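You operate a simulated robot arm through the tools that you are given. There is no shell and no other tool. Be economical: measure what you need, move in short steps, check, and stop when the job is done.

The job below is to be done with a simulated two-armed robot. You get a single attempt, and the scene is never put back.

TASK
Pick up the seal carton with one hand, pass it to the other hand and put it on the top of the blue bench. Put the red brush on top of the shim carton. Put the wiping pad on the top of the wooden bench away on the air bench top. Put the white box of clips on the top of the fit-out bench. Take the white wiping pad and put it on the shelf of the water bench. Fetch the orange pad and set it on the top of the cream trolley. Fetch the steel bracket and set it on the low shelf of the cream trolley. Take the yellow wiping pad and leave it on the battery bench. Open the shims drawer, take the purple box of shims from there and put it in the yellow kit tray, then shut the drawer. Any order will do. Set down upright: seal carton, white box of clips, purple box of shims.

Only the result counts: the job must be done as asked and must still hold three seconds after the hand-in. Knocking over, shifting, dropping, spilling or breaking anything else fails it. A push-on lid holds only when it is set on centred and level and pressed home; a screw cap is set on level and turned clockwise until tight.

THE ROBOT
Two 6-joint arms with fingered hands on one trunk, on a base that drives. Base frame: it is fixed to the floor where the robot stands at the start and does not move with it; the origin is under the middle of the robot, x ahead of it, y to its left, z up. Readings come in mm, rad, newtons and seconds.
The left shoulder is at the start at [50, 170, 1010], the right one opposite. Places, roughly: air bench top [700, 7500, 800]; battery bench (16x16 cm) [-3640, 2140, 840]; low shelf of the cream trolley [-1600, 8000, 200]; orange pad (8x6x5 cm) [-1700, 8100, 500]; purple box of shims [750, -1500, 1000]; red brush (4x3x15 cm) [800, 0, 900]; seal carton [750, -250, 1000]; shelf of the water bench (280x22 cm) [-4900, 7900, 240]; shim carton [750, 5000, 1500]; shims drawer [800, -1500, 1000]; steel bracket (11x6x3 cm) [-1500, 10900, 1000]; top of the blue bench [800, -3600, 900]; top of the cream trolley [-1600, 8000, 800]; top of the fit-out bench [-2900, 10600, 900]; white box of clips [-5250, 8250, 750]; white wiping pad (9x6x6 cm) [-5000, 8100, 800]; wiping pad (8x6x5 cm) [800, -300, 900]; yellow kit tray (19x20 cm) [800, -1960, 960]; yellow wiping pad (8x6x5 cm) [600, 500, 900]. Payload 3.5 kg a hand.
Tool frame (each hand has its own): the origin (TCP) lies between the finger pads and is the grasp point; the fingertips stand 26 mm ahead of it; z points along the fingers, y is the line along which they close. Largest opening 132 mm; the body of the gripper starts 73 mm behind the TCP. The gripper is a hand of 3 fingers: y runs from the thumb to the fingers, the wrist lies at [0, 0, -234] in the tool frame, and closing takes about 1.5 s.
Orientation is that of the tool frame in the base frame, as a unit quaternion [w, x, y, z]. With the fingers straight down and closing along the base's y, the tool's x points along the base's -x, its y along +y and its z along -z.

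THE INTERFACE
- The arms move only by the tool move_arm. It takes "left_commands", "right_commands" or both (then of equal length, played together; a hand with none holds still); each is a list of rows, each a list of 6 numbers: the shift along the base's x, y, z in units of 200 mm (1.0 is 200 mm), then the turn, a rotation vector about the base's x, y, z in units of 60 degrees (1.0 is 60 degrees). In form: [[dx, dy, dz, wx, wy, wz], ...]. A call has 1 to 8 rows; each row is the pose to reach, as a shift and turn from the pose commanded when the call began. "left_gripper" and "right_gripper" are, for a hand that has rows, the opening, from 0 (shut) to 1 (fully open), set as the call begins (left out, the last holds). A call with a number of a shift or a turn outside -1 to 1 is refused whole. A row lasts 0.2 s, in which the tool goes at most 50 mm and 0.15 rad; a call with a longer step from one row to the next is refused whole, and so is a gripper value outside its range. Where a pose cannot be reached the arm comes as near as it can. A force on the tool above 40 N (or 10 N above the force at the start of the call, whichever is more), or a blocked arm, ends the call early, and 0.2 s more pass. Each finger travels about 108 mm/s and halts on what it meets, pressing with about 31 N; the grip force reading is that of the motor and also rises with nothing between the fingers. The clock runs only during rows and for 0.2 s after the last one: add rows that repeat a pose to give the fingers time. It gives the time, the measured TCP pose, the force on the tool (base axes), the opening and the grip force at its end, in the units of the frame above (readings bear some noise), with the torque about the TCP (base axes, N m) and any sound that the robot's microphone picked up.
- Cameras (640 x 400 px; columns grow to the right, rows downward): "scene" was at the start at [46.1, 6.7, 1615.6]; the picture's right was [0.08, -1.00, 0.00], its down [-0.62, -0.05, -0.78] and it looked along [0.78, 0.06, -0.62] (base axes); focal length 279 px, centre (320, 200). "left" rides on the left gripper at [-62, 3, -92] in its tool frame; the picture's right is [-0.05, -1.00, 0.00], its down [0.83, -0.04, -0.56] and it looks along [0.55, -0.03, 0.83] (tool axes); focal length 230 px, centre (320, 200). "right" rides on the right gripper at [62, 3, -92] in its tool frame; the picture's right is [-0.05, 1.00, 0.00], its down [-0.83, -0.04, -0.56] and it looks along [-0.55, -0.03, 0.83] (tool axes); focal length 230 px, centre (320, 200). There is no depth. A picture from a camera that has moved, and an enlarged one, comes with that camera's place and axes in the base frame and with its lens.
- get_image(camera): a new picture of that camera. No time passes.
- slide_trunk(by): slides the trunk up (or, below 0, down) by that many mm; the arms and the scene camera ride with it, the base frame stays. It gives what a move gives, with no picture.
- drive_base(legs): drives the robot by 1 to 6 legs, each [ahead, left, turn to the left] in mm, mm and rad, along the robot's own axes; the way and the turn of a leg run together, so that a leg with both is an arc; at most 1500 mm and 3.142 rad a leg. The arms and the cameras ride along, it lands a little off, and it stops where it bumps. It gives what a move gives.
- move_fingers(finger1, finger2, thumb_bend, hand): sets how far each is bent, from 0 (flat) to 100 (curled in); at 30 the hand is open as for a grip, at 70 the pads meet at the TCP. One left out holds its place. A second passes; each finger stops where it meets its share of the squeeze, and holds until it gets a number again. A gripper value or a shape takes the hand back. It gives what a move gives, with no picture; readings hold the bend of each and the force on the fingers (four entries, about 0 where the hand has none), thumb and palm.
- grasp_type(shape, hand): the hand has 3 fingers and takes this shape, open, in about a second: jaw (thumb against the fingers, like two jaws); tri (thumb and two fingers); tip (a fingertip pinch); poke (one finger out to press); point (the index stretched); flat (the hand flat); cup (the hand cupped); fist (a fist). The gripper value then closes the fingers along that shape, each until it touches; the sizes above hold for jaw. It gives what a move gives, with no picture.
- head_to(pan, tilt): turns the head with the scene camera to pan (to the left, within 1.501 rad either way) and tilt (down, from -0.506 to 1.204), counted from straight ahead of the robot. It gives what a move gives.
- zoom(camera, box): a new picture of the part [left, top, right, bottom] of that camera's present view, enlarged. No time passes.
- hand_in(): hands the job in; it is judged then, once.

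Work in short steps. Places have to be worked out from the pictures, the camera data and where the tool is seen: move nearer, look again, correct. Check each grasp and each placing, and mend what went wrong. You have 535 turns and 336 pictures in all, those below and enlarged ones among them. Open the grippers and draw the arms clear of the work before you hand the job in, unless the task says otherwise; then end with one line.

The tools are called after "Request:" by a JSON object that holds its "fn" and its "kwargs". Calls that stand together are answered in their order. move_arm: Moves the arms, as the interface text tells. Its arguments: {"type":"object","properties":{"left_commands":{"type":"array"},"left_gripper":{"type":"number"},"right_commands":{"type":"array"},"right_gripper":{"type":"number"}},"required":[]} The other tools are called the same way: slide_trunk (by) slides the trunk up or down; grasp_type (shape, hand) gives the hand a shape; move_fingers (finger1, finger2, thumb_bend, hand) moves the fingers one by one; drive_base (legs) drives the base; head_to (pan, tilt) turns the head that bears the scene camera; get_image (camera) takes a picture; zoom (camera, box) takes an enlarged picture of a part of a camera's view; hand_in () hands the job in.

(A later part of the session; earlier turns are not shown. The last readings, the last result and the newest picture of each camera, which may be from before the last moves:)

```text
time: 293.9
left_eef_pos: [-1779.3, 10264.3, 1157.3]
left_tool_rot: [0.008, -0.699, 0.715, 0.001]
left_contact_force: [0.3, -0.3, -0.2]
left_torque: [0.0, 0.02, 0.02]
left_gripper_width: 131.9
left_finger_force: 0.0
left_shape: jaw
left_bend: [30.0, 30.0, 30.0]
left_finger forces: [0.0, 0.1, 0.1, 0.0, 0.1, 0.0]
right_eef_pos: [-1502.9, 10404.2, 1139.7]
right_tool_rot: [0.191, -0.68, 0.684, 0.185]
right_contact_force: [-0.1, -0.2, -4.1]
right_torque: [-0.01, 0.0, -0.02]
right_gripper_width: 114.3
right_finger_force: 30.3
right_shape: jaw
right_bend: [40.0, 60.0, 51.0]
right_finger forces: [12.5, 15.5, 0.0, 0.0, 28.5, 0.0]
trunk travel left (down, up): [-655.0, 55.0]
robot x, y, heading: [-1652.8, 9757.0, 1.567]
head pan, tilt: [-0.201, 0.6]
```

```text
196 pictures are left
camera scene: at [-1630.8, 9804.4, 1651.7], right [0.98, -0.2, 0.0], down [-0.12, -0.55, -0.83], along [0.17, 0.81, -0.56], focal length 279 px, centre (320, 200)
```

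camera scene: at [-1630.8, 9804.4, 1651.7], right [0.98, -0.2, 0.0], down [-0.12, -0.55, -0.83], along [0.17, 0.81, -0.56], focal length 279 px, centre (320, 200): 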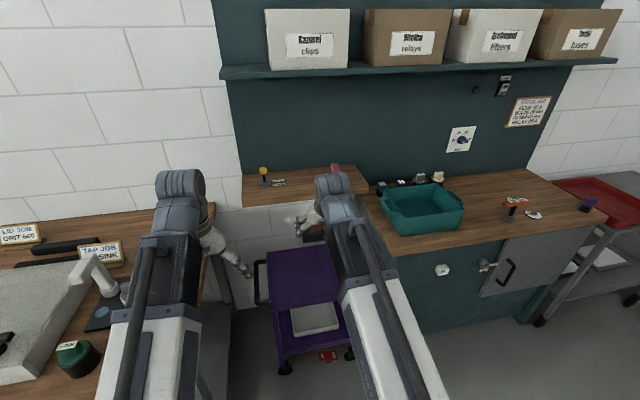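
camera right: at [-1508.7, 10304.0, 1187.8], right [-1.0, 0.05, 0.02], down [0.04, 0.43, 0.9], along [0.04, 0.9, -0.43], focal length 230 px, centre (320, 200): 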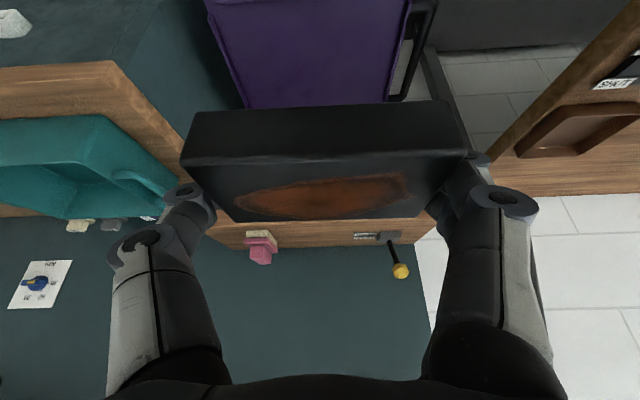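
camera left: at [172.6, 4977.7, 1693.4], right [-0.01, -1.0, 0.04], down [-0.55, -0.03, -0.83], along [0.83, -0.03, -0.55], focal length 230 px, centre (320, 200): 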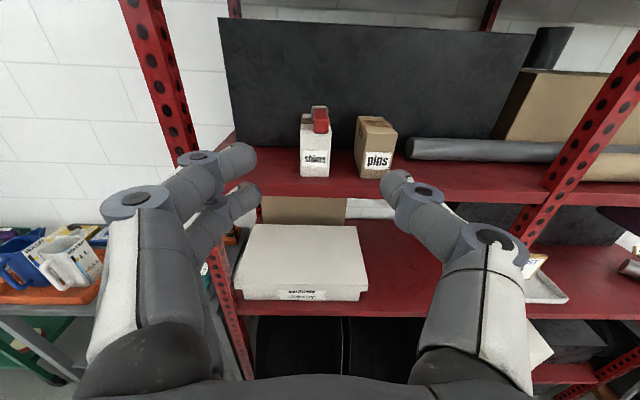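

The bracket is held securely. I'll turn round to face the trolley from the north and drive nearer.

Request:
{"fn": "drive_base", "kwargs": {"legs": [[0, 0, 1.572], [0, 0, 1.572]]}}

Request:
{"fn": "drive_base", "kwargs": {"legs": [[550, 0, 0]]}}

Request:
{"fn": "head_to", "kwargs": {"pan": 0.0, "tilt": 0.6}}

Request:
{"fn": "get_image", "kwargs": {"camera": "scene"}}

```text
time: 302.0
left_eef_pos: [-1512.2, 9252.8, 1156.7]
left_tool_rot: [0.002, 0.711, 0.703, -0.009]
left_contact_force: [-0.3, 0.7, -0.6]
left_torque: [-0.03, 0.03, 0.02]
left_gripper_width: 131.8
left_finger_force: 0.1
left_shape: jaw
left_bend: [30.0, 30.0, 30.0]
left_finger forces: [0.1, 0.1, 0.1, 0.0, 0.1, 0.0]
right_eef_pos: [-1787.6, 9110.3, 1140.3]
right_tool_rot: [0.186, 0.681, 0.683, -0.189]
right_contact_force: [0.0, 0.2, -5.6]
right_torque: [0.01, 0.04, -0.04]
right_gripper_width: 114.3
right_finger_force: 30.7
right_shape: jaw
right_bend: [40.0, 60.0, 51.0]
right_finger forces: [12.2, 15.3, 0.0, 0.1, 28.1, 0.0]
trunk travel left (down, up): [-655.0, 55.0]
robot x, y, heading: [-1648.8, 9759.8, -1.568]
head pan, tilt: [-0.201, 0.6]
```

```text
time: 305.2
left_eef_pos: [-1516.0, 8700.9, 1156.2]
left_tool_rot: [0.001, 0.714, 0.7, -0.009]
left_contact_force: [-1.0, 0.2, 0.3]
left_torque: [-0.01, 0.0, 0.03]
left_gripper_width: 131.7
left_finger_force: 0.1
left_shape: jaw
left_bend: [30.0, 30.0, 30.0]
left_finger forces: [0.0, 0.0, 0.1, 0.0, 0.0, 0.0]
right_eef_pos: [-1790.8, 8558.5, 1139.2]
right_tool_rot: [0.185, 0.683, 0.681, -0.19]
right_contact_force: [0.5, -1.0, -4.9]
right_torque: [-0.02, -0.02, 0.01]
right_gripper_width: 114.2
right_finger_force: 31.1
right_shape: jaw
right_bend: [40.0, 60.0, 51.0]
right_finger forces: [12.4, 15.3, 0.0, 0.0, 28.0, 0.1]
trunk travel left (down, up): [-655.0, 55.0]
robot x, y, heading: [-1646.3, 9205.8, -1.575]
head pan, tilt: [-0.201, 0.6]
```

```text
time: 305.9
left_eef_pos: [-1514.9, 8700.4, 1157.0]
left_tool_rot: [0.002, 0.714, 0.7, -0.009]
left_contact_force: [-0.2, -1.1, 0.0]
left_torque: [-0.02, -0.02, 0.01]
left_gripper_width: 132.0
left_finger_force: 0.0
left_shape: jaw
left_bend: [30.0, 30.0, 30.0]
left_finger forces: [0.0, 0.1, 0.0, 0.0, 0.0, 0.1]
right_eef_pos: [-1789.9, 8558.8, 1139.5]
right_tool_rot: [0.185, 0.682, 0.681, -0.189]
right_contact_force: [0.0, -0.3, -5.1]
right_torque: [0.03, 0.0, -0.01]
right_gripper_width: 114.1
right_finger_force: 31.2
right_shape: jaw
right_bend: [40.0, 60.0, 51.0]
right_finger forces: [12.3, 15.3, 0.0, 0.0, 28.0, 0.0]
trunk travel left (down, up): [-655.0, 55.0]
robot x, y, heading: [-1648.3, 9207.5, -1.572]
head pan, tilt: [0.0, 0.6]
```

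```text
195 pictures are left
camera scene: at [-1648.0, 9157.1, 1651.7], right [-1.0, 0.0, 0.0], down [0.0, 0.57, -0.82], along [0.0, -0.82, -0.57], focal length 279 px, centre (320, 200)
```

scene: 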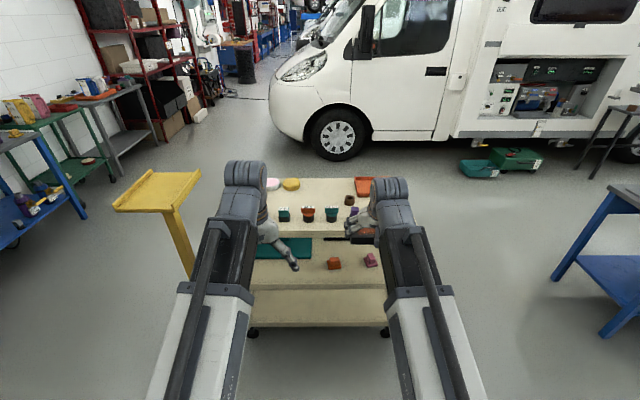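

From the north: the orange pad is on the middle shelf at (-1718,8121) and the low shelf's back part is empty (edge y≈8270, z≈180). I'll lower the trunk first.

Request:
{"fn": "slide_trunk", "kwargs": {"by": -400}}

Request:
{"fn": "slide_trunk", "kwargs": {"by": -230}}

Request:
{"fn": "get_image", "kwargs": {"camera": "scene"}}

```text
time: 309.7
left_eef_pos: [-1514.6, 8700.9, 757.6]
left_tool_rot: [0.002, 0.713, 0.701, -0.009]
left_contact_force: [-0.7, 0.1, -0.1]
left_torque: [-0.01, -0.01, -0.02]
left_gripper_width: 132.3
left_finger_force: 0.1
left_shape: jaw
left_bend: [30.0, 30.0, 30.0]
left_finger forces: [0.1, 0.0, 0.0, 0.0, 0.0, 0.0]
right_eef_pos: [-1790.1, 8559.0, 741.0]
right_tool_rot: [0.185, 0.682, 0.681, -0.19]
right_contact_force: [0.2, 0.1, -4.9]
right_torque: [0.02, 0.0, -0.01]
right_gripper_width: 114.1
right_finger_force: 30.8
right_shape: jaw
right_bend: [40.0, 60.0, 51.0]
right_finger forces: [12.3, 15.3, 0.0, 0.0, 28.0, 0.0]
trunk travel left (down, up): [-255.0, 455.0]
robot x, y, heading: [-1648.5, 9211.3, -1.573]
head pan, tilt: [0.0, 0.6]
```

```text
time: 312.1
left_eef_pos: [-1514.8, 8700.9, 526.6]
left_tool_rot: [0.001, 0.713, 0.701, -0.009]
left_contact_force: [0.3, 0.4, -0.1]
left_torque: [0.01, 0.03, 0.01]
left_gripper_width: 131.9
left_finger_force: 0.0
left_shape: jaw
left_bend: [30.0, 30.0, 30.0]
left_finger forces: [0.1, 0.1, 0.1, 0.1, 0.1, 0.0]
right_eef_pos: [-1790.4, 8558.1, 509.7]
right_tool_rot: [0.184, 0.682, 0.682, -0.19]
right_contact_force: [-0.3, 0.1, -4.8]
right_torque: [-0.01, 0.02, -0.03]
right_gripper_width: 114.1
right_finger_force: 30.4
right_shape: jaw
right_bend: [40.0, 60.0, 51.0]
right_finger forces: [12.3, 15.4, 0.0, 0.0, 28.0, 0.0]
trunk travel left (down, up): [-25.0, 685.0]
robot x, y, heading: [-1648.0, 9206.9, -1.571]
head pan, tilt: [0.0, 0.6]
```

```text
194 pictures are left
camera scene: at [-1647.9, 9157.4, 1021.7], right [-1.0, 0.0, 0.0], down [0.0, 0.57, -0.82], along [0.0, -0.82, -0.57], focal length 279 px, centre (320, 200)
```

scene: 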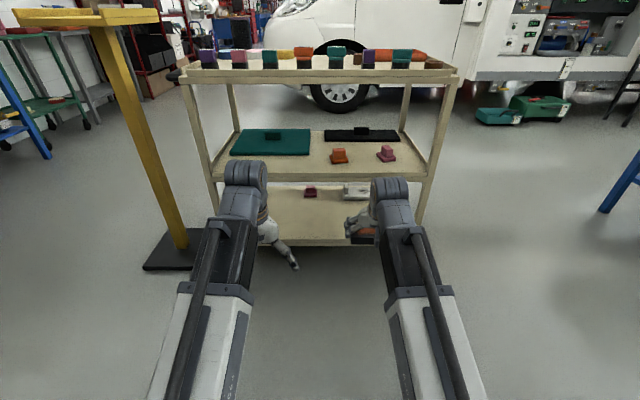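

The shelf's rear part is clear. I'll lower the right hand to about z≈300.

Request:
{"fn": "move_arm", "kwargs": {"right_commands": [[0, 0, -0.2, 0, 0, 0], [0, 0, -0.4, 0, 0, 0], [0, 0, -0.6, 0, 0, 0], [0, 0, -0.8, 0, 0, 0], [0, 0, -1.0, 0, 0, 0], [0, 0, -1.0, 0, 0, 0]]}}

Request:
{"fn": "get_image", "kwargs": {"camera": "right"}}

Request:
{"fn": "get_image", "kwargs": {"camera": "scene"}}

```text
time: 313.5
left_eef_pos: [-1515.6, 8700.8, 528.3]
left_tool_rot: [0.001, 0.714, 0.7, -0.009]
left_contact_force: [0.0, -0.6, 0.4]
left_torque: [-0.01, 0.0, 0.02]
left_gripper_width: 131.7
left_finger_force: 0.0
left_shape: jaw
left_bend: [30.0, 30.0, 30.0]
left_finger forces: [0.0, 0.1, 0.0, 0.0, 0.0, 0.1]
right_eef_pos: [-1790.4, 8558.7, 307.9]
right_tool_rot: [0.185, 0.682, 0.681, -0.189]
right_contact_force: [0.2, 0.1, -5.4]
right_torque: [-0.02, 0.01, 0.05]
right_gripper_width: 114.4
right_finger_force: 31.1
right_shape: jaw
right_bend: [39.0, 61.0, 51.0]
right_finger forces: [12.4, 15.3, 0.0, 0.0, 28.0, 0.0]
trunk travel left (down, up): [-25.0, 685.0]
robot x, y, heading: [-1647.9, 9205.0, -1.573]
head pan, tilt: [0.0, 0.6]
```

```text
193 pictures are left
camera right: at [-1787.0, 8659.0, 356.6], right [1.0, -0.05, 0.02], down [-0.04, -0.43, 0.9], along [-0.03, -0.9, -0.43], focal length 230 px, centre (320, 200)
```

right: 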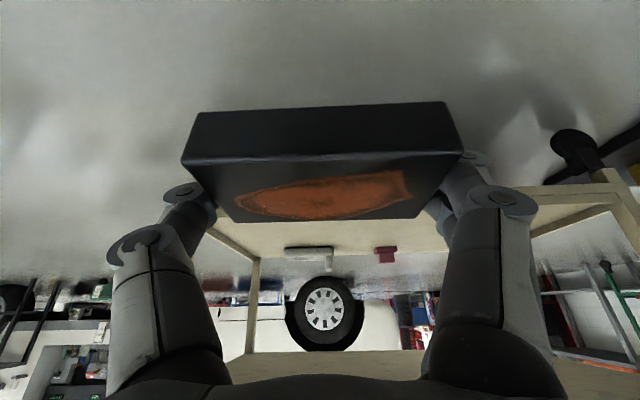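

```text
192 pictures are left
camera scene: at [-1647.9, 9157.4, 1021.7], right [-1.0, 0.0, 0.0], down [0.0, 0.57, -0.82], along [0.0, -0.82, -0.57], focal length 279 px, centre (320, 200)
```

scene: 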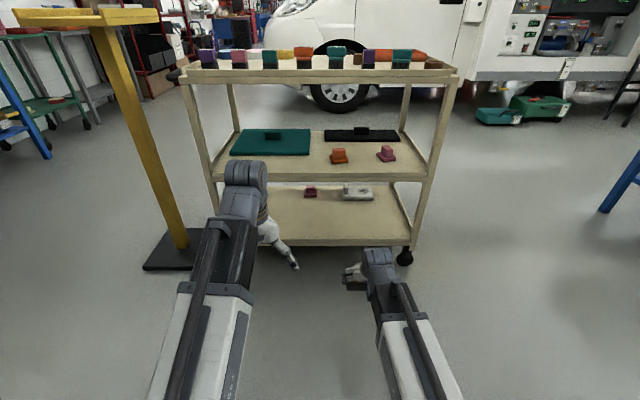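

Everything clears. I'll drive 250 mm forward, then extend the arm in under the middle shelf.

Request:
{"fn": "drive_base", "kwargs": {"legs": [[250, 0, 0]]}}

Request:
{"fn": "get_image", "kwargs": {"camera": "scene"}}

Request:
{"fn": "get_image", "kwargs": {"camera": "right"}}

```text
time: 315.4
left_eef_pos: [-1516.2, 8452.5, 527.2]
left_tool_rot: [0.002, 0.715, 0.7, -0.009]
left_contact_force: [-0.4, -0.2, 0.6]
left_torque: [-0.01, 0.0, 0.0]
left_gripper_width: 131.8
left_finger_force: 0.1
left_shape: jaw
left_bend: [30.0, 30.0, 30.0]
left_finger forces: [0.0, 0.0, 0.0, 0.1, 0.0, 0.0]
right_eef_pos: [-1793.0, 8311.2, 308.8]
right_tool_rot: [0.184, 0.684, 0.68, -0.189]
right_contact_force: [-0.4, -0.3, -4.6]
right_torque: [0.01, 0.02, -0.02]
right_gripper_width: 114.2
right_finger_force: 30.5
right_shape: jaw
right_bend: [39.0, 61.0, 51.0]
right_finger forces: [12.3, 15.3, 0.0, 0.0, 28.0, 0.0]
trunk travel left (down, up): [-25.0, 685.0]
robot x, y, heading: [-1648.9, 8959.5, -1.577]
head pan, tilt: [0.0, 0.6]
```

```text
191 pictures are left
camera scene: at [-1648.7, 8909.2, 1021.7], right [-1.0, 0.0, 0.0], down [0.0, 0.57, -0.82], along [0.0, -0.82, -0.57], focal length 279 px, centre (320, 200)
```

scene: 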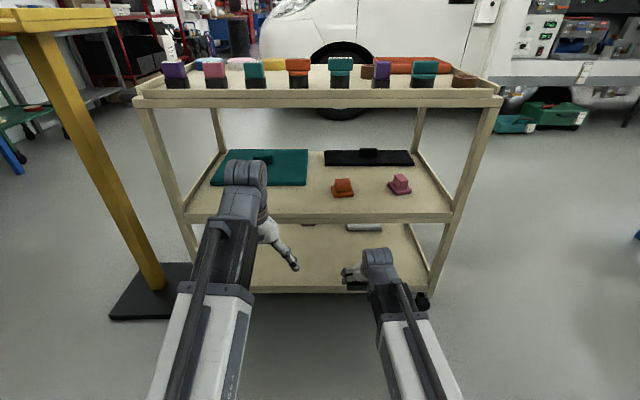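

```text
190 pictures are left
camera right: at [-1788.9, 8411.1, 356.9], right [1.0, -0.05, 0.02], down [-0.04, -0.43, 0.9], along [-0.04, -0.9, -0.43], focal length 230 px, centre (320, 200)
```

right: 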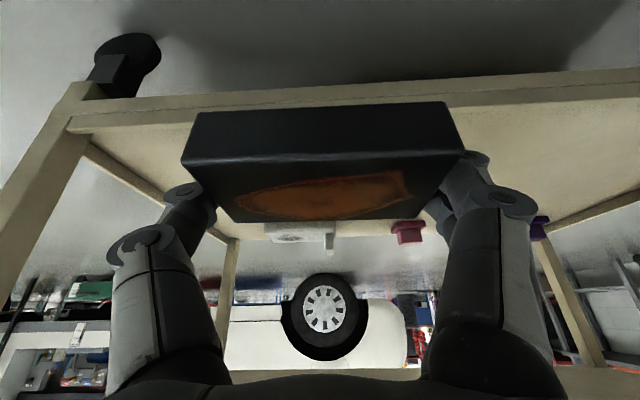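

I'll pitch the hand 10° more forward for wrist clearance, lower to z≈255, then slide in 105 mm.

Request:
{"fn": "move_arm", "kwargs": {"right_commands": [[0, 0, -0.12, -0.09, 0, 0], [0, 0, -0.25, -0.167, 0, 0], [0, -0.15, -0.25, -0.167, 0, 0], [0, -0.3, -0.25, -0.167, 0, 0], [0, -0.45, -0.25, -0.167, 0, 0], [0, -0.53, -0.25, -0.167, 0, 0], [0, -0.53, -0.25, -0.167, 0, 0]]}}

Request:
{"fn": "get_image", "kwargs": {"camera": "right"}}

Request:
{"fn": "get_image", "kwargs": {"camera": "scene"}}

```text
time: 316.9
left_eef_pos: [-1516.5, 8451.9, 526.8]
left_tool_rot: [0.001, 0.714, 0.7, -0.009]
left_contact_force: [0.5, 0.2, 0.4]
left_torque: [0.01, -0.04, -0.03]
left_gripper_width: 131.7
left_finger_force: 0.0
left_shape: jaw
left_bend: [30.0, 30.0, 30.0]
left_finger forces: [0.0, 0.1, 0.1, 0.0, 0.0, 0.0]
right_eef_pos: [-1792.9, 8205.5, 260.0]
right_tool_rot: [0.244, 0.664, 0.661, -0.248]
right_contact_force: [-0.5, 0.4, -4.6]
right_torque: [0.02, 0.02, -0.01]
right_gripper_width: 114.2
right_finger_force: 30.4
right_shape: jaw
right_bend: [40.0, 61.0, 51.0]
right_finger forces: [12.3, 15.3, 0.0, 0.0, 27.9, 0.0]
trunk travel left (down, up): [-25.0, 685.0]
robot x, y, heading: [-1647.6, 8956.4, -1.576]
head pan, tilt: [0.0, 0.6]
```

```text
189 pictures are left
camera right: at [-1789.2, 8311.8, 288.7], right [1.0, -0.05, 0.03], down [-0.04, -0.27, 0.96], along [-0.04, -0.96, -0.27], focal length 230 px, centre (320, 200)
```

right: 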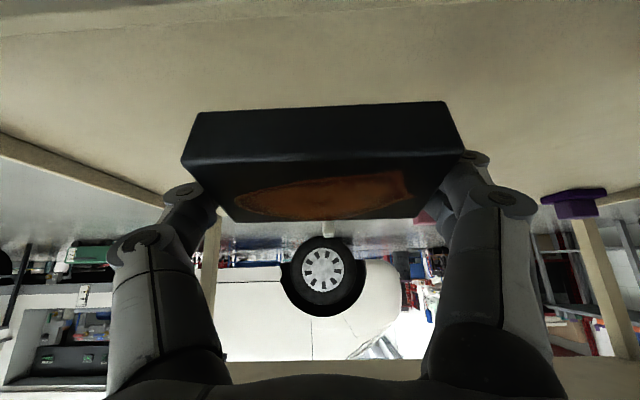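

```text
188 pictures are left
camera scene: at [-1648.7, 8909.1, 1021.7], right [-1.0, 0.0, 0.0], down [0.0, 0.57, -0.82], along [0.0, -0.82, -0.57], focal length 279 px, centre (320, 200)
```

scene: 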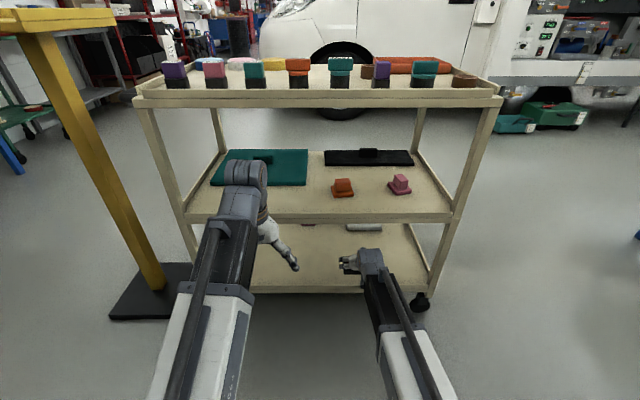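

It is inside. I'll go 18 mm further in and lower slowly to contact.

Request:
{"fn": "move_arm", "kwargs": {"right_commands": [[0, -0.09, 0, 0, 0, 0], [0, -0.09, -0.05, 0, 0, 0], [0, -0.09, -0.1, 0, 0, 0], [0, -0.09, -0.15, 0, 0, 0], [0, -0.09, -0.2, 0, 0, 0], [0, -0.09, -0.25, 0, 0, 0]]}}

Request:
{"fn": "get_image", "kwargs": {"camera": "right"}}

```text
time: 318.4
left_eef_pos: [-1516.7, 8451.3, 528.0]
left_tool_rot: [0.001, 0.714, 0.7, -0.01]
left_contact_force: [0.0, -0.9, -0.6]
left_torque: [-0.01, -0.03, 0.0]
left_gripper_width: 131.8
left_finger_force: 0.1
left_shape: jaw
left_bend: [30.0, 30.0, 30.0]
left_finger forces: [0.0, 0.0, 0.0, 0.1, 0.0, 0.1]
right_eef_pos: [-1793.9, 8187.8, 207.8]
right_tool_rot: [0.243, 0.665, 0.662, -0.248]
right_contact_force: [0.3, 0.4, -5.3]
right_torque: [0.02, 0.03, 0.04]
right_gripper_width: 114.1
right_finger_force: 31.3
right_shape: jaw
right_bend: [39.0, 61.0, 51.0]
right_finger forces: [12.3, 15.4, 0.0, 0.0, 27.9, 0.0]
trunk travel left (down, up): [-25.0, 685.0]
robot x, y, heading: [-1647.7, 8958.7, -1.573]
head pan, tilt: [0.0, 0.6]
```

```text
187 pictures are left
camera right: at [-1790.4, 8294.1, 238.1], right [1.0, -0.05, 0.03], down [-0.04, -0.27, 0.96], along [-0.04, -0.96, -0.27], focal length 230 px, centre (320, 200)
```

right: 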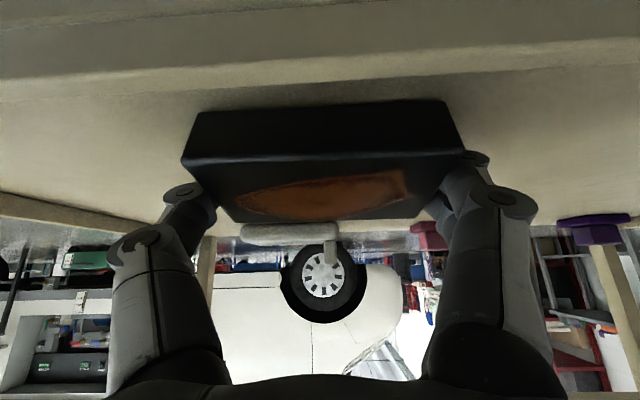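

No contact yet. I'll continue lowering slowly.

Request:
{"fn": "move_arm", "kwargs": {"right_commands": [[0, 0, -0.04, 0, 0, 0], [0, 0, -0.08, 0, 0, 0], [0, 0, -0.11, 0, 0, 0], [0, 0, -0.14, 0, 0, 0]]}}

Request:
{"fn": "get_image", "kwargs": {"camera": "right"}}

```text
time: 319.1
left_eef_pos: [-1516.5, 8452.3, 528.6]
left_tool_rot: [0.002, 0.715, 0.699, -0.009]
left_contact_force: [-0.7, 0.0, 0.3]
left_torque: [-0.03, -0.02, -0.02]
left_gripper_width: 131.8
left_finger_force: 0.1
left_shape: jaw
left_bend: [30.0, 30.0, 30.0]
left_finger forces: [0.0, 0.1, 0.0, 0.0, 0.0, 0.0]
right_eef_pos: [-1793.3, 8184.0, 202.1]
right_tool_rot: [0.252, 0.663, 0.658, -0.254]
right_contact_force: [1.3, 5.5, 19.2]
right_torque: [0.35, -0.28, -0.02]
right_gripper_width: 114.2
right_finger_force: 30.7
right_shape: jaw
right_bend: [42.0, 60.0, 51.0]
right_finger forces: [24.6, 16.8, 0.0, 0.0, 26.5, 0.0]
trunk travel left (down, up): [-25.0, 685.0]
robot x, y, heading: [-1649.1, 8954.9, -1.577]
head pan, tilt: [0.0, 0.6]
stopped in row 3 (right hand): the force on the tool passed its limit (the readings are from after the stop); the commanded pose is now the measured one
```

```text
186 pictures are left
camera right: at [-1789.7, 8291.0, 229.4], right [1.0, -0.05, 0.03], down [-0.04, -0.25, 0.97], along [-0.04, -0.97, -0.25], focal length 230 px, centre (320, 200)
```

right: 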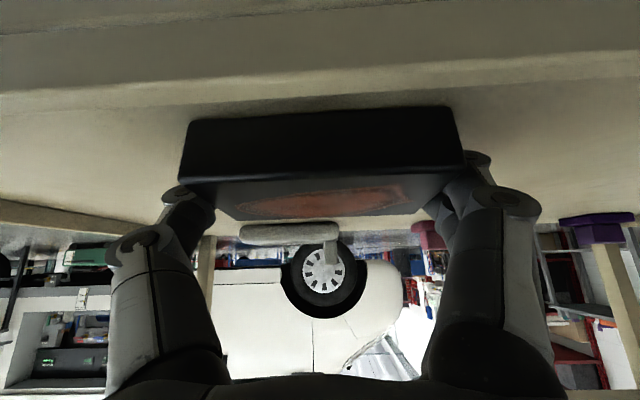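

The near edge is touching. I'll rotate the hand back 10° so the bracket lies flat, raising 4 mm.

Request:
{"fn": "move_arm", "kwargs": {"right_commands": [[0, 0, 0.03, 0.06, 0, 0], [0, 0, 0.03, 0.12, 0, 0], [0, 0, 0.03, 0.19, 0, 0], [0, 0, 0.03, 0.19, 0, 0]]}}

Request:
{"fn": "get_image", "kwargs": {"camera": "right"}}

```text
time: 320.1
left_eef_pos: [-1516.8, 8451.9, 528.4]
left_tool_rot: [0.001, 0.714, 0.7, -0.01]
left_contact_force: [-0.4, -0.4, -1.0]
left_torque: [-0.01, -0.01, -0.01]
left_gripper_width: 132.0
left_finger_force: 0.1
left_shape: jaw
left_bend: [30.0, 30.0, 30.0]
left_finger forces: [0.0, 0.0, 0.0, 0.1, 0.0, 0.1]
right_eef_pos: [-1792.7, 8184.7, 203.6]
right_tool_rot: [0.181, 0.685, 0.681, -0.186]
right_contact_force: [0.7, -0.9, -2.7]
right_torque: [-0.01, -0.12, -0.03]
right_gripper_width: 113.9
right_finger_force: 31.4
right_shape: jaw
right_bend: [41.0, 60.0, 51.0]
right_finger forces: [13.5, 15.4, 0.0, 0.1, 27.5, 0.1]
trunk travel left (down, up): [-25.0, 685.0]
robot x, y, heading: [-1651.3, 8962.9, -1.577]
head pan, tilt: [0.0, 0.6]
```

```text
185 pictures are left
camera right: at [-1789.3, 8284.1, 252.2], right [1.0, -0.05, 0.02], down [-0.04, -0.44, 0.9], along [-0.04, -0.9, -0.44], focal length 230 px, centre (320, 200)
```

right: 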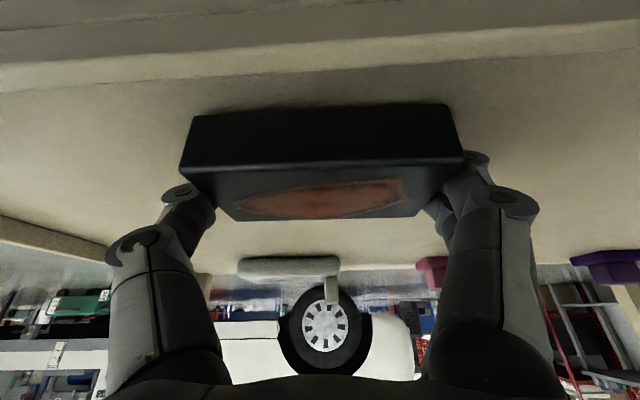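

Now I'll lower the last few millimetres to contact, then open.

Request:
{"fn": "move_arm", "kwargs": {"right_commands": [[0, 0, -0.02, 0, 0, 0], [0, 0, -0.04, 0, 0, 0], [0, 0, -0.06, 0, 0, 0]]}}

Request:
{"fn": "move_arm", "kwargs": {"right_commands": [[0, 0, 0.01, 0, 0, 0], [0, 0, 0.01, 0, 0, 0], [0, 0, 0.01, 0, 0, 0]], "right_gripper": 1}}

Request:
{"fn": "get_image", "kwargs": {"camera": "right"}}

```text
time: 320.8
left_eef_pos: [-1516.8, 8452.8, 527.0]
left_tool_rot: [0.002, 0.715, 0.699, -0.01]
left_contact_force: [0.4, 0.0, 0.0]
left_torque: [-0.01, 0.0, 0.0]
left_gripper_width: 131.8
left_finger_force: 0.1
left_shape: jaw
left_bend: [30.0, 30.0, 30.0]
left_finger forces: [0.1, 0.1, 0.1, 0.1, 0.1, 0.0]
right_eef_pos: [-1793.3, 8180.2, 202.2]
right_tool_rot: [0.188, 0.685, 0.678, -0.189]
right_contact_force: [-1.8, 4.7, 20.0]
right_torque: [-0.02, -1.65, 0.26]
right_gripper_width: 114.0
right_finger_force: 31.4
right_shape: jaw
right_bend: [41.0, 60.0, 51.0]
right_finger forces: [32.1, 17.5, 0.0, 0.0, 24.4, 0.0]
trunk travel left (down, up): [-25.0, 685.0]
robot x, y, heading: [-1650.5, 8959.9, -1.575]
head pan, tilt: [0.0, 0.6]
stopped in row 3 (right hand): the force on the tool passed its limit (the readings are from after the stop); the commanded pose is now the measured one
```

```text
time: 321.6
left_eef_pos: [-1516.8, 8452.9, 528.5]
left_tool_rot: [0.002, 0.714, 0.7, -0.009]
left_contact_force: [-0.2, -0.4, 0.5]
left_torque: [-0.02, -0.06, 0.0]
left_gripper_width: 131.9
left_finger_force: 0.1
left_shape: jaw
left_bend: [30.0, 30.0, 30.0]
left_finger forces: [0.0, 0.0, 0.0, 0.0, 0.0, 0.0]
right_eef_pos: [-1794.1, 8182.2, 199.7]
right_tool_rot: [0.185, 0.685, 0.679, -0.187]
right_contact_force: [-0.3, 0.6, -0.4]
right_torque: [0.02, -0.01, -0.02]
right_gripper_width: 131.8
right_finger_force: 0.1
right_shape: jaw
right_bend: [30.0, 30.0, 30.0]
right_finger forces: [0.0, 0.1, 0.0, 0.0, 0.0, 0.0]
trunk travel left (down, up): [-25.0, 685.0]
robot x, y, heading: [-1650.8, 8959.4, -1.574]
head pan, tilt: [0.0, 0.6]
```

```text
184 pictures are left
camera right: at [-1789.9, 8281.9, 247.5], right [1.0, -0.05, 0.02], down [-0.05, -0.43, 0.9], along [-0.04, -0.9, -0.44], focal length 230 px, centre (320, 200)
```

right: 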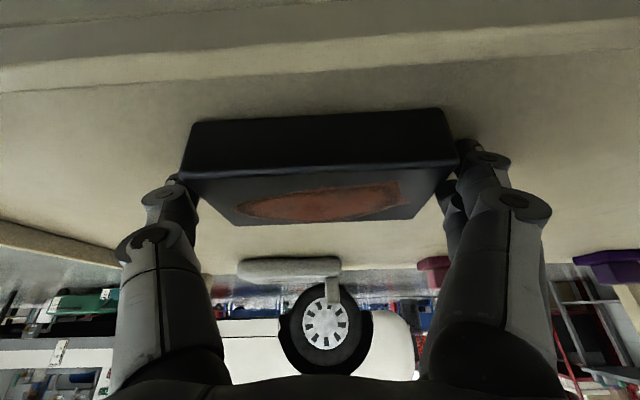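

The bracket lies flat on the low shelf. I'll withdraw up and out carefully.

Request:
{"fn": "move_arm", "kwargs": {"right_commands": [[0, 0.06, 0.06, 0, 0, 0], [0, 0.15, 0.15, 0, 0, 0], [0, 0.25, 0.25, 0, 0, 0], [0, 0.42, 0.3, 0, 0, 0], [0, 0.6, 0.3, 0, 0, 0], [0, 0.8, 0.3, 0, 0, 0]]}}

Request:
{"fn": "drive_base", "kwargs": {"legs": [[-300, 0, 0]]}}

Request:
{"fn": "get_image", "kwargs": {"camera": "scene"}}

```text
time: 323.0
left_eef_pos: [-1517.0, 8453.0, 527.3]
left_tool_rot: [0.002, 0.715, 0.699, -0.009]
left_contact_force: [-0.2, 0.6, 0.3]
left_torque: [-0.01, 0.0, 0.03]
left_gripper_width: 131.9
left_finger_force: 0.1
left_shape: jaw
left_bend: [30.0, 30.0, 30.0]
left_finger forces: [0.0, 0.0, 0.0, 0.1, 0.1, 0.0]
right_eef_pos: [-1794.3, 8343.2, 260.3]
right_tool_rot: [0.185, 0.685, 0.679, -0.188]
right_contact_force: [-0.5, 0.4, 0.5]
right_torque: [-0.01, 0.02, -0.01]
right_gripper_width: 132.1
right_finger_force: 0.1
right_shape: jaw
right_bend: [30.0, 30.0, 30.0]
right_finger forces: [0.1, 0.1, 0.0, 0.1, 0.1, 0.1]
trunk travel left (down, up): [-25.0, 685.0]
robot x, y, heading: [-1649.5, 8961.1, -1.575]
head pan, tilt: [0.0, 0.6]
```

```text
time: 325.1
left_eef_pos: [-1518.3, 8756.5, 528.2]
left_tool_rot: [0.001, 0.716, 0.698, -0.009]
left_contact_force: [0.1, 0.2, 0.6]
left_torque: [-0.03, -0.02, 0.0]
left_gripper_width: 132.1
left_finger_force: 0.0
left_shape: jaw
left_bend: [30.0, 30.0, 30.0]
left_finger forces: [0.0, 0.0, 0.0, 0.0, 0.0, 0.0]
right_eef_pos: [-1795.9, 8647.9, 260.8]
right_tool_rot: [0.184, 0.688, 0.676, -0.189]
right_contact_force: [-0.1, -0.3, 0.0]
right_torque: [0.0, -0.01, -0.04]
right_gripper_width: 131.8
right_finger_force: 0.0
right_shape: jaw
right_bend: [30.0, 30.0, 30.0]
right_finger forces: [0.1, 0.0, 0.1, 0.0, 0.1, 0.1]
trunk travel left (down, up): [-25.0, 685.0]
robot x, y, heading: [-1647.5, 9264.5, -1.581]
head pan, tilt: [0.0, 0.6]
```

```text
183 pictures are left
camera scene: at [-1647.0, 9214.3, 1021.7], right [-1.0, 0.01, 0.0], down [0.01, 0.56, -0.83], along [-0.01, -0.83, -0.56], focal length 279 px, centre (320, 200)
```

scene: 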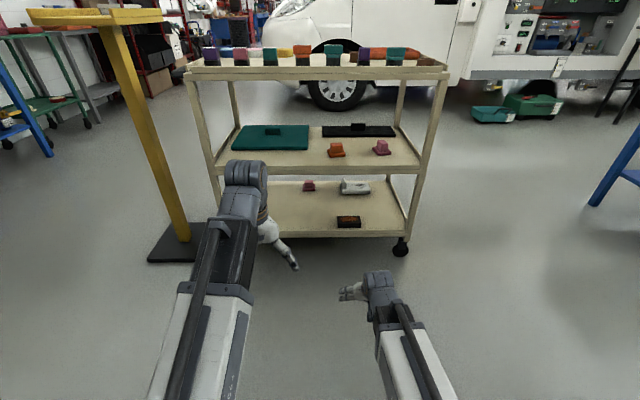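

The bracket is well placed. Next the orange pad: raise the trunk 300, pitch the right hand to 45°, and shift the base 78 mm left (+x).

Request:
{"fn": "slide_trunk", "kwargs": {"by": 310}}

Request:
{"fn": "move_arm", "kwargs": {"right_commands": [[0, 0, 0, -0.125, 0, 0], [0, 0, 0, -0.25, 0, 0], [0, 0, 0, -0.25, 0, 0]]}}

Request:
{"fn": "drive_base", "kwargs": {"legs": [[0, 78, 0.01], [240, 0, 0]]}}

Request:
{"fn": "get_image", "kwargs": {"camera": "right"}}

Request:
{"fn": "get_image", "kwargs": {"camera": "scene"}}

```text
time: 328.2
left_eef_pos: [-1516.4, 8757.2, 836.8]
left_tool_rot: [0.001, 0.716, 0.698, -0.01]
left_contact_force: [0.3, 0.4, 0.4]
left_torque: [0.0, 0.0, 0.02]
left_gripper_width: 131.9
left_finger_force: 0.0
left_shape: jaw
left_bend: [30.0, 30.0, 30.0]
left_finger forces: [0.1, 0.0, 0.1, 0.1, 0.1, 0.0]
right_eef_pos: [-1795.2, 8647.0, 571.3]
right_tool_rot: [0.184, 0.688, 0.676, -0.189]
right_contact_force: [-0.3, 0.6, 0.0]
right_torque: [-0.01, 0.03, 0.0]
right_gripper_width: 131.9
right_finger_force: 0.1
right_shape: jaw
right_bend: [30.0, 30.0, 30.0]
right_finger forces: [0.0, 0.1, 0.1, 0.1, 0.0, 0.1]
trunk travel left (down, up): [-335.0, 375.0]
robot x, y, heading: [-1649.3, 9260.9, -1.577]
head pan, tilt: [0.0, 0.6]
```

```text
time: 329.0
left_eef_pos: [-1516.8, 8757.0, 838.5]
left_tool_rot: [0.002, 0.717, 0.697, -0.009]
left_contact_force: [1.2, -0.1, -0.1]
left_torque: [0.02, 0.01, 0.0]
left_gripper_width: 131.8
left_finger_force: 0.2
left_shape: jaw
left_bend: [30.0, 30.0, 30.0]
left_finger forces: [0.1, 0.0, 0.0, 0.0, 0.0, 0.0]
right_eef_pos: [-1796.1, 8640.9, 569.3]
right_tool_rot: [0.272, 0.657, 0.646, -0.275]
right_contact_force: [-0.5, -0.4, 0.0]
right_torque: [-0.01, 0.0, -0.01]
right_gripper_width: 132.1
right_finger_force: 0.0
right_shape: jaw
right_bend: [30.0, 30.0, 30.0]
right_finger forces: [0.1, 0.0, 0.0, 0.1, 0.1, 0.1]
right hand out of reach, approached as far as the arm can: row 2, 3
trunk travel left (down, up): [-335.0, 375.0]
robot x, y, heading: [-1646.4, 9264.0, -1.585]
head pan, tilt: [0.0, 0.6]
```

```text
time: 331.4
left_eef_pos: [-1435.0, 8520.0, 838.5]
left_tool_rot: [0.002, 0.713, 0.702, -0.01]
left_contact_force: [-0.6, -0.5, 0.2]
left_torque: [-0.04, -0.02, 0.0]
left_gripper_width: 131.9
left_finger_force: 0.1
left_shape: jaw
left_bend: [30.0, 30.0, 30.0]
left_finger forces: [0.0, 0.0, 0.0, 0.0, 0.1, 0.0]
right_eef_pos: [-1712.7, 8401.2, 570.2]
right_tool_rot: [0.275, 0.653, 0.651, -0.273]
right_contact_force: [0.2, 0.1, 0.1]
right_torque: [-0.03, 0.03, 0.0]
right_gripper_width: 132.1
right_finger_force: 0.0
right_shape: jaw
right_bend: [30.0, 30.0, 30.0]
right_finger forces: [0.0, 0.1, 0.0, 0.0, 0.0, 0.0]
trunk travel left (down, up): [-335.0, 375.0]
robot x, y, heading: [-1569.7, 9024.6, -1.57]
head pan, tilt: [0.0, 0.6]
```

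```text
182 pictures are left
camera right: at [-1708.6, 8509.2, 589.7], right [1.0, -0.04, 0.04], down [-0.05, -0.19, 0.98], along [-0.03, -0.98, -0.19], focal length 230 px, centre (320, 200)
```

right: 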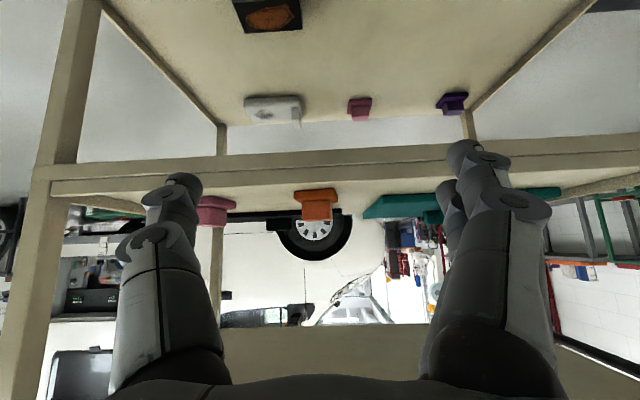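

```text
181 pictures are left
camera scene: at [-1569.7, 8975.7, 1331.7], right [-1.0, 0.0, 0.0], down [0.0, 0.56, -0.83], along [0.0, -0.83, -0.56], focal length 279 px, centre (320, 200)
```

scene: 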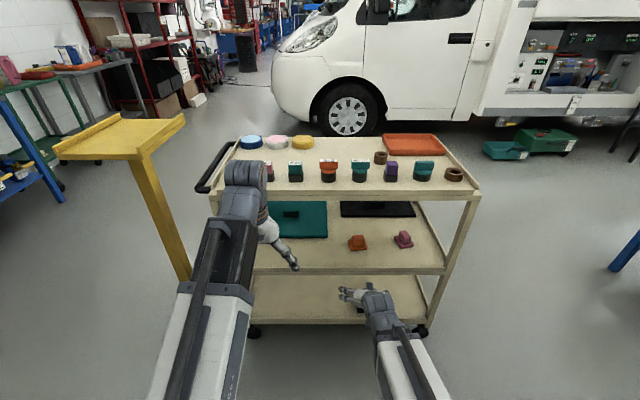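

The orange pad is at about (-1722,8121), with its plate 80 mm wide in x. I'll raise the left hand out of the way of the trolley top, and set the right hand height.

Request:
{"fn": "move_arm", "kwargs": {"left_commands": [[0, 0, 0.2, 0, 0, 0], [0, 0, 0.4, 0, 0, 0], [0, 0, 0.6, 0, 0, 0], [0, 0, 0.8, 0, 0, 0], [0, 0, 1.0, 0, 0, 0]], "right_commands": [[-0.02, 0, -0.03, 0, 0, 0], [-0.05, 0, -0.06, 0, 0, 0], [-0.05, 0, -0.06, 0, 0, 0], [-0.05, 0, -0.06, 0, 0, 0], [-0.05, 0, -0.06, 0, 0, 0]]}}

Request:
{"fn": "drive_base", "kwargs": {"legs": [[170, 0, 0]]}}

Request:
{"fn": "get_image", "kwargs": {"camera": "right"}}

Request:
{"fn": "get_image", "kwargs": {"camera": "scene"}}

```text
time: 332.6
left_eef_pos: [-1440.4, 8458.9, 872.6]
left_tool_rot: [0.005, 0.713, 0.701, -0.014]
left_contact_force: [0.4, -0.7, -0.4]
left_torque: [0.0, -0.01, 0.03]
left_gripper_width: 131.8
left_finger_force: 0.1
left_shape: jaw
left_bend: [30.0, 30.0, 30.0]
left_finger forces: [0.0, 0.0, 0.0, 0.0, 0.0, 0.0]
left hand out of reach, approached as far as the arm can: row 1, 2, 3, 4, 5
right_eef_pos: [-1722.0, 8401.3, 558.7]
right_tool_rot: [0.274, 0.654, 0.65, -0.273]
right_contact_force: [0.5, 0.8, 0.4]
right_torque: [-0.01, 0.0, -0.03]
right_gripper_width: 131.9
right_finger_force: 0.0
right_shape: jaw
right_bend: [30.0, 30.0, 30.0]
right_finger forces: [0.0, 0.0, 0.1, 0.1, 0.0, 0.0]
trunk travel left (down, up): [-335.0, 375.0]
robot x, y, heading: [-1567.4, 9024.0, -1.569]
head pan, tilt: [0.0, 0.6]
```

```text
time: 334.0
left_eef_pos: [-1439.0, 8293.3, 872.3]
left_tool_rot: [0.005, 0.712, 0.702, -0.014]
left_contact_force: [0.7, -1.0, 0.4]
left_torque: [-0.02, -0.03, 0.01]
left_gripper_width: 131.7
left_finger_force: 0.1
left_shape: jaw
left_bend: [30.0, 30.0, 30.0]
left_finger forces: [0.0, 0.1, 0.0, 0.0, 0.0, 0.1]
right_eef_pos: [-1719.4, 8233.0, 558.6]
right_tool_rot: [0.274, 0.653, 0.651, -0.273]
right_contact_force: [0.3, -0.3, 0.0]
right_torque: [0.01, 0.01, 0.01]
right_gripper_width: 131.9
right_finger_force: 0.0
right_shape: jaw
right_bend: [30.0, 30.0, 30.0]
right_finger forces: [0.0, 0.0, 0.0, 0.0, 0.0, 0.0]
trunk travel left (down, up): [-335.0, 375.0]
robot x, y, heading: [-1569.8, 8856.1, -1.562]
head pan, tilt: [0.0, 0.6]
```

```text
180 pictures are left
camera right: at [-1717.0, 8342.5, 578.5], right [1.0, -0.04, 0.04], down [-0.05, -0.19, 0.98], along [-0.03, -0.98, -0.19], focal length 230 px, centre (320, 200)
```

right: 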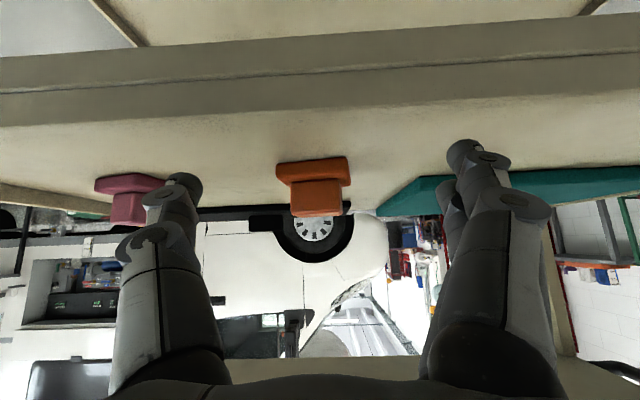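

```text
179 pictures are left
camera scene: at [-1569.2, 8809.0, 1331.7], right [-1.0, 0.0, 0.0], down [0.0, 0.56, -0.83], along [0.0, -0.83, -0.56], focal length 279 px, centre (320, 200)
```

scene: 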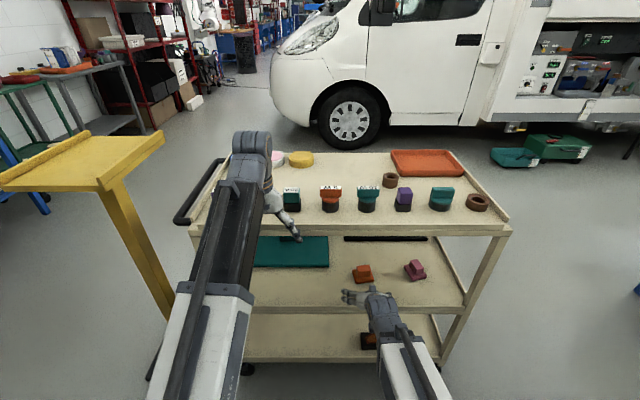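

The left hand can't rise further and is close to the trolley edge, so I'll leave the base there and extend only the right arm 120 mm.

Request:
{"fn": "move_arm", "kwargs": {"right_commands": [[-0.02, -0.15, 0, 0, 0, 0], [-0.035, -0.3, 0, 0, 0, 0], [-0.035, -0.45, 0, 0, 0, 0], [-0.035, -0.58, 0, 0, 0, 0], [-0.035, -0.58, 0, 0, 0, 0]]}}

Request:
{"fn": "get_image", "kwargs": {"camera": "right"}}

```text
time: 335.2
left_eef_pos: [-1439.8, 8292.7, 872.7]
left_tool_rot: [0.005, 0.712, 0.702, -0.012]
left_contact_force: [-0.5, 0.1, -1.4]
left_torque: [0.0, 0.0, 0.03]
left_gripper_width: 131.9
left_finger_force: 0.0
left_shape: jaw
left_bend: [30.0, 30.0, 30.0]
left_finger forces: [0.1, 0.0, 0.1, 0.1, 0.1, 0.0]
right_eef_pos: [-1726.8, 8116.6, 560.1]
right_tool_rot: [0.274, 0.653, 0.651, -0.273]
right_contact_force: [-0.4, 0.7, -0.1]
right_torque: [0.0, 0.01, 0.0]
right_gripper_width: 132.2
right_finger_force: 0.0
right_shape: jaw
right_bend: [30.0, 30.0, 30.0]
right_finger forces: [0.0, 0.0, 0.0, 0.0, 0.1, 0.1]
trunk travel left (down, up): [-335.0, 375.0]
robot x, y, heading: [-1568.1, 8859.2, -1.567]
head pan, tilt: [0.0, 0.6]
```

```text
178 pictures are left
camera right: at [-1722.9, 8225.7, 579.9], right [1.0, -0.04, 0.04], down [-0.05, -0.19, 0.98], along [-0.03, -0.98, -0.19], focal length 230 px, centre (320, 200)
```

right: 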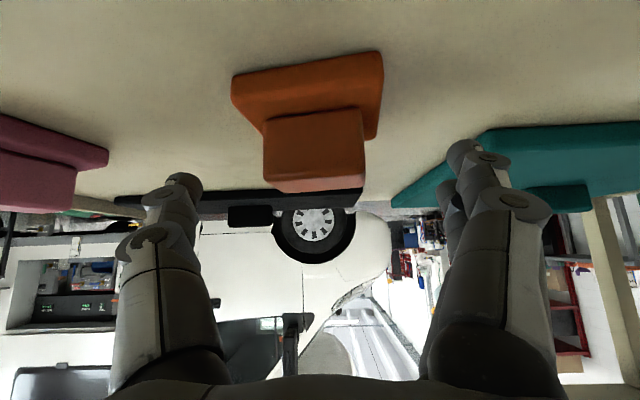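

The pad's plate edge is at y≈8119 and it is yawed about +11°; its centre is about (-1730,8086). I'll yaw the hand 11°, move in 30 mm and lower to z≈530.

Request:
{"fn": "move_arm", "kwargs": {"right_commands": [[-0.01, -0.05, 0, 0, 0, 0.1], [-0.015, -0.1, 0, 0, 0, 0.18], [-0.015, -0.155, -0.05, 0, 0, 0.18], [-0.015, -0.155, -0.1, 0, 0, 0.18], [-0.015, -0.155, -0.15, 0, 0, 0.18], [-0.015, -0.155, -0.15, 0, 0, 0.18]]}}

Request:
{"fn": "get_image", "kwargs": {"camera": "right"}}

```text
time: 336.6
left_eef_pos: [-1438.9, 8292.4, 873.3]
left_tool_rot: [0.005, 0.712, 0.702, -0.013]
left_contact_force: [0.0, -0.1, 0.2]
left_torque: [0.0, 0.0, -0.01]
left_gripper_width: 131.9
left_finger_force: 0.0
left_shape: jaw
left_bend: [30.0, 30.0, 30.0]
left_finger forces: [0.1, 0.0, 0.1, 0.0, 0.0, 0.0]
right_eef_pos: [-1729.8, 8085.9, 527.6]
right_tool_rot: [0.298, 0.59, 0.709, -0.247]
right_contact_force: [0.0, 0.0, 1.9]
right_torque: [0.01, -0.08, -0.01]
right_gripper_width: 131.9
right_finger_force: 0.0
right_shape: jaw
right_bend: [30.0, 30.0, 30.0]
right_finger forces: [1.7, 0.1, 0.0, 0.0, 0.1, 0.0]
trunk travel left (down, up): [-335.0, 375.0]
robot x, y, heading: [-1569.1, 8856.7, -1.563]
head pan, tilt: [0.0, 0.6]
```

```text
177 pictures are left
camera right: at [-1746.7, 8193.0, 548.7], right [0.99, 0.15, 0.04], down [-0.01, -0.19, 0.98], along [0.15, -0.97, -0.19], focal length 230 px, centre (320, 200)
```

right: 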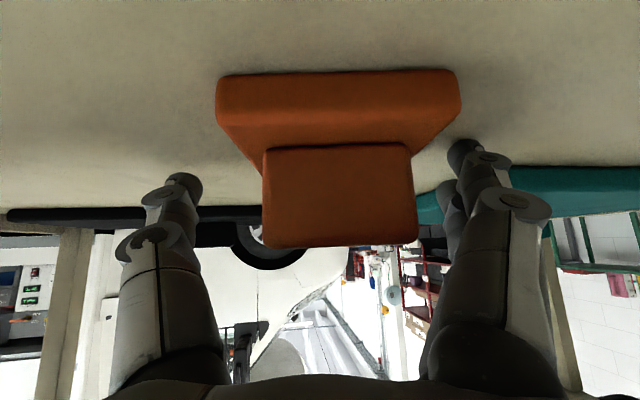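

It is aligned; I'll nudge 8 mm right and close.

Request:
{"fn": "move_arm", "kwargs": {"right_commands": [[0.04, 0.005, 0.02, 0, 0, 0], [0.04, 0.005, 0.02, 0, 0, 0]]}}

Request:
{"fn": "move_arm", "kwargs": {"right_commands": [[0, 0, 0, 0, 0, 0], [0, 0, 0, 0, 0, 0], [0, 0, 0, 0, 0, 0], [0, 0, 0, 0, 0, 0], [0, 0, 0, 0, 0, 0], [0, 0, 0, 0, 0, 0]], "right_gripper": 0}}

Request:
{"fn": "get_image", "kwargs": {"camera": "right"}}

```text
time: 337.2
left_eef_pos: [-1438.4, 8293.0, 872.9]
left_tool_rot: [0.005, 0.712, 0.702, -0.012]
left_contact_force: [0.3, 0.4, 0.6]
left_torque: [0.01, 0.03, -0.01]
left_gripper_width: 132.0
left_finger_force: 0.1
left_shape: jaw
left_bend: [30.0, 30.0, 30.0]
left_finger forces: [0.0, 0.1, 0.0, 0.1, 0.1, 0.1]
right_eef_pos: [-1721.5, 8088.0, 531.7]
right_tool_rot: [0.299, 0.589, 0.709, -0.246]
right_contact_force: [0.6, -0.1, 0.2]
right_torque: [0.02, 0.0, -0.02]
right_gripper_width: 131.8
right_finger_force: 0.1
right_shape: jaw
right_bend: [30.0, 30.0, 30.0]
right_finger forces: [0.0, 0.0, 0.0, 0.0, 0.0, 0.0]
trunk travel left (down, up): [-335.0, 375.0]
robot x, y, heading: [-1569.9, 8856.6, -1.567]
head pan, tilt: [0.0, 0.6]
```

```text
time: 338.6
left_eef_pos: [-1439.8, 8292.4, 873.2]
left_tool_rot: [0.006, 0.712, 0.702, -0.014]
left_contact_force: [0.4, -0.3, -0.3]
left_torque: [0.03, 0.03, 0.02]
left_gripper_width: 131.9
left_finger_force: 0.0
left_shape: jaw
left_bend: [30.0, 30.0, 30.0]
left_finger forces: [0.0, 0.0, 0.0, 0.1, 0.1, 0.0]
right_eef_pos: [-1720.3, 8087.8, 532.6]
right_tool_rot: [0.298, 0.59, 0.709, -0.247]
right_contact_force: [0.0, 0.0, 0.5]
right_torque: [0.02, 0.04, 0.0]
right_gripper_width: 0.0
right_finger_force: 30.4
right_shape: jaw
right_bend: [77.0, 66.0, 77.0]
right_finger forces: [0.0, 0.1, 0.1, 0.0, 0.0, 0.1]
trunk travel left (down, up): [-335.0, 375.0]
robot x, y, heading: [-1571.7, 8859.3, -1.566]
head pan, tilt: [0.0, 0.6]
```

```text
176 pictures are left
camera right: at [-1739.3, 8194.9, 552.9], right [0.99, 0.15, 0.04], down [-0.01, -0.19, 0.98], along [0.15, -0.97, -0.19], focal length 230 px, centre (320, 200)
```

right: 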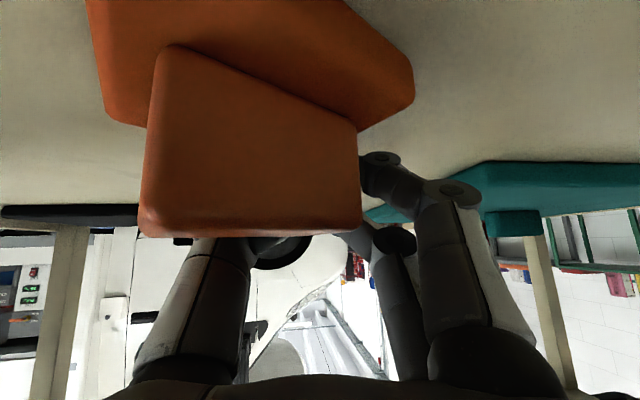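

The fingers closed behind the pad and pushed it out towards me: it was nearer than I judged. I'll reopen, back up 90 mm and re-measure.

Request:
{"fn": "move_arm", "kwargs": {"right_commands": [[0, 0, 0.05, 0, 0, 0], [0, 0.02, 0.2, 0, 0, 0], [0, 0.15, 0.35, 0, 0, 0], [0, 0.35, 0.35, 0, 0, 0], [0, 0.6, 0.35, 0, 0, 0], [0, 0.7, 0.35, 0, 0, 0]]}}

Request:
{"fn": "get_image", "kwargs": {"camera": "right"}}

Request:
{"fn": "get_image", "kwargs": {"camera": "scene"}}

```text
time: 340.0
left_eef_pos: [-1439.9, 8292.2, 872.6]
left_tool_rot: [0.005, 0.712, 0.702, -0.014]
left_contact_force: [-0.4, 0.0, -0.6]
left_torque: [0.0, 0.0, -0.04]
left_gripper_width: 132.0
left_finger_force: 0.1
left_shape: jaw
left_bend: [30.0, 30.0, 30.0]
left_finger forces: [0.1, 0.0, 0.1, 0.0, 0.0, 0.1]
right_eef_pos: [-1721.9, 8228.4, 600.9]
right_tool_rot: [0.298, 0.589, 0.71, -0.245]
right_contact_force: [-0.1, 0.2, -0.6]
right_torque: [0.02, 0.02, 0.03]
right_gripper_width: 0.1
right_finger_force: 30.8
right_shape: jaw
right_bend: [77.0, 66.0, 77.0]
right_finger forces: [0.0, 0.0, 0.0, 0.0, 0.1, 0.0]
trunk travel left (down, up): [-335.0, 375.0]
robot x, y, heading: [-1571.2, 8853.5, -1.564]
head pan, tilt: [0.0, 0.6]
```

```text
175 pictures are left
camera right: at [-1739.5, 8336.0, 621.2], right [0.99, 0.15, 0.04], down [-0.01, -0.19, 0.98], along [0.15, -0.97, -0.19], focal length 230 px, centre (320, 200)
```

right: 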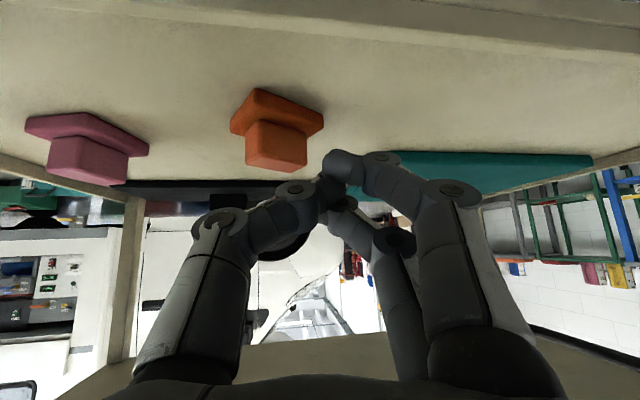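

```text
174 pictures are left
camera scene: at [-1569.2, 8808.9, 1331.7], right [-1.0, 0.0, 0.0], down [0.0, 0.56, -0.83], along [0.0, -0.83, -0.56], focal length 279 px, centre (320, 200)
```

scene: 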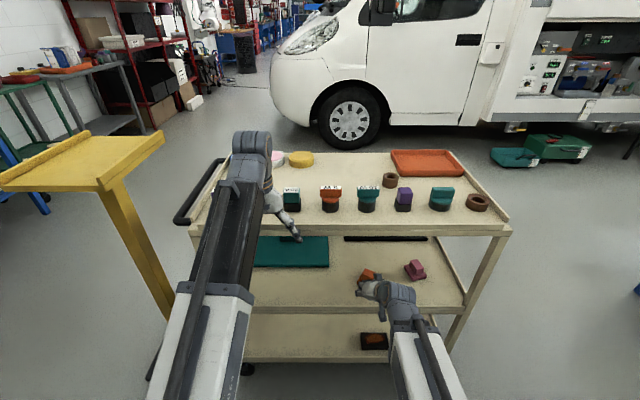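

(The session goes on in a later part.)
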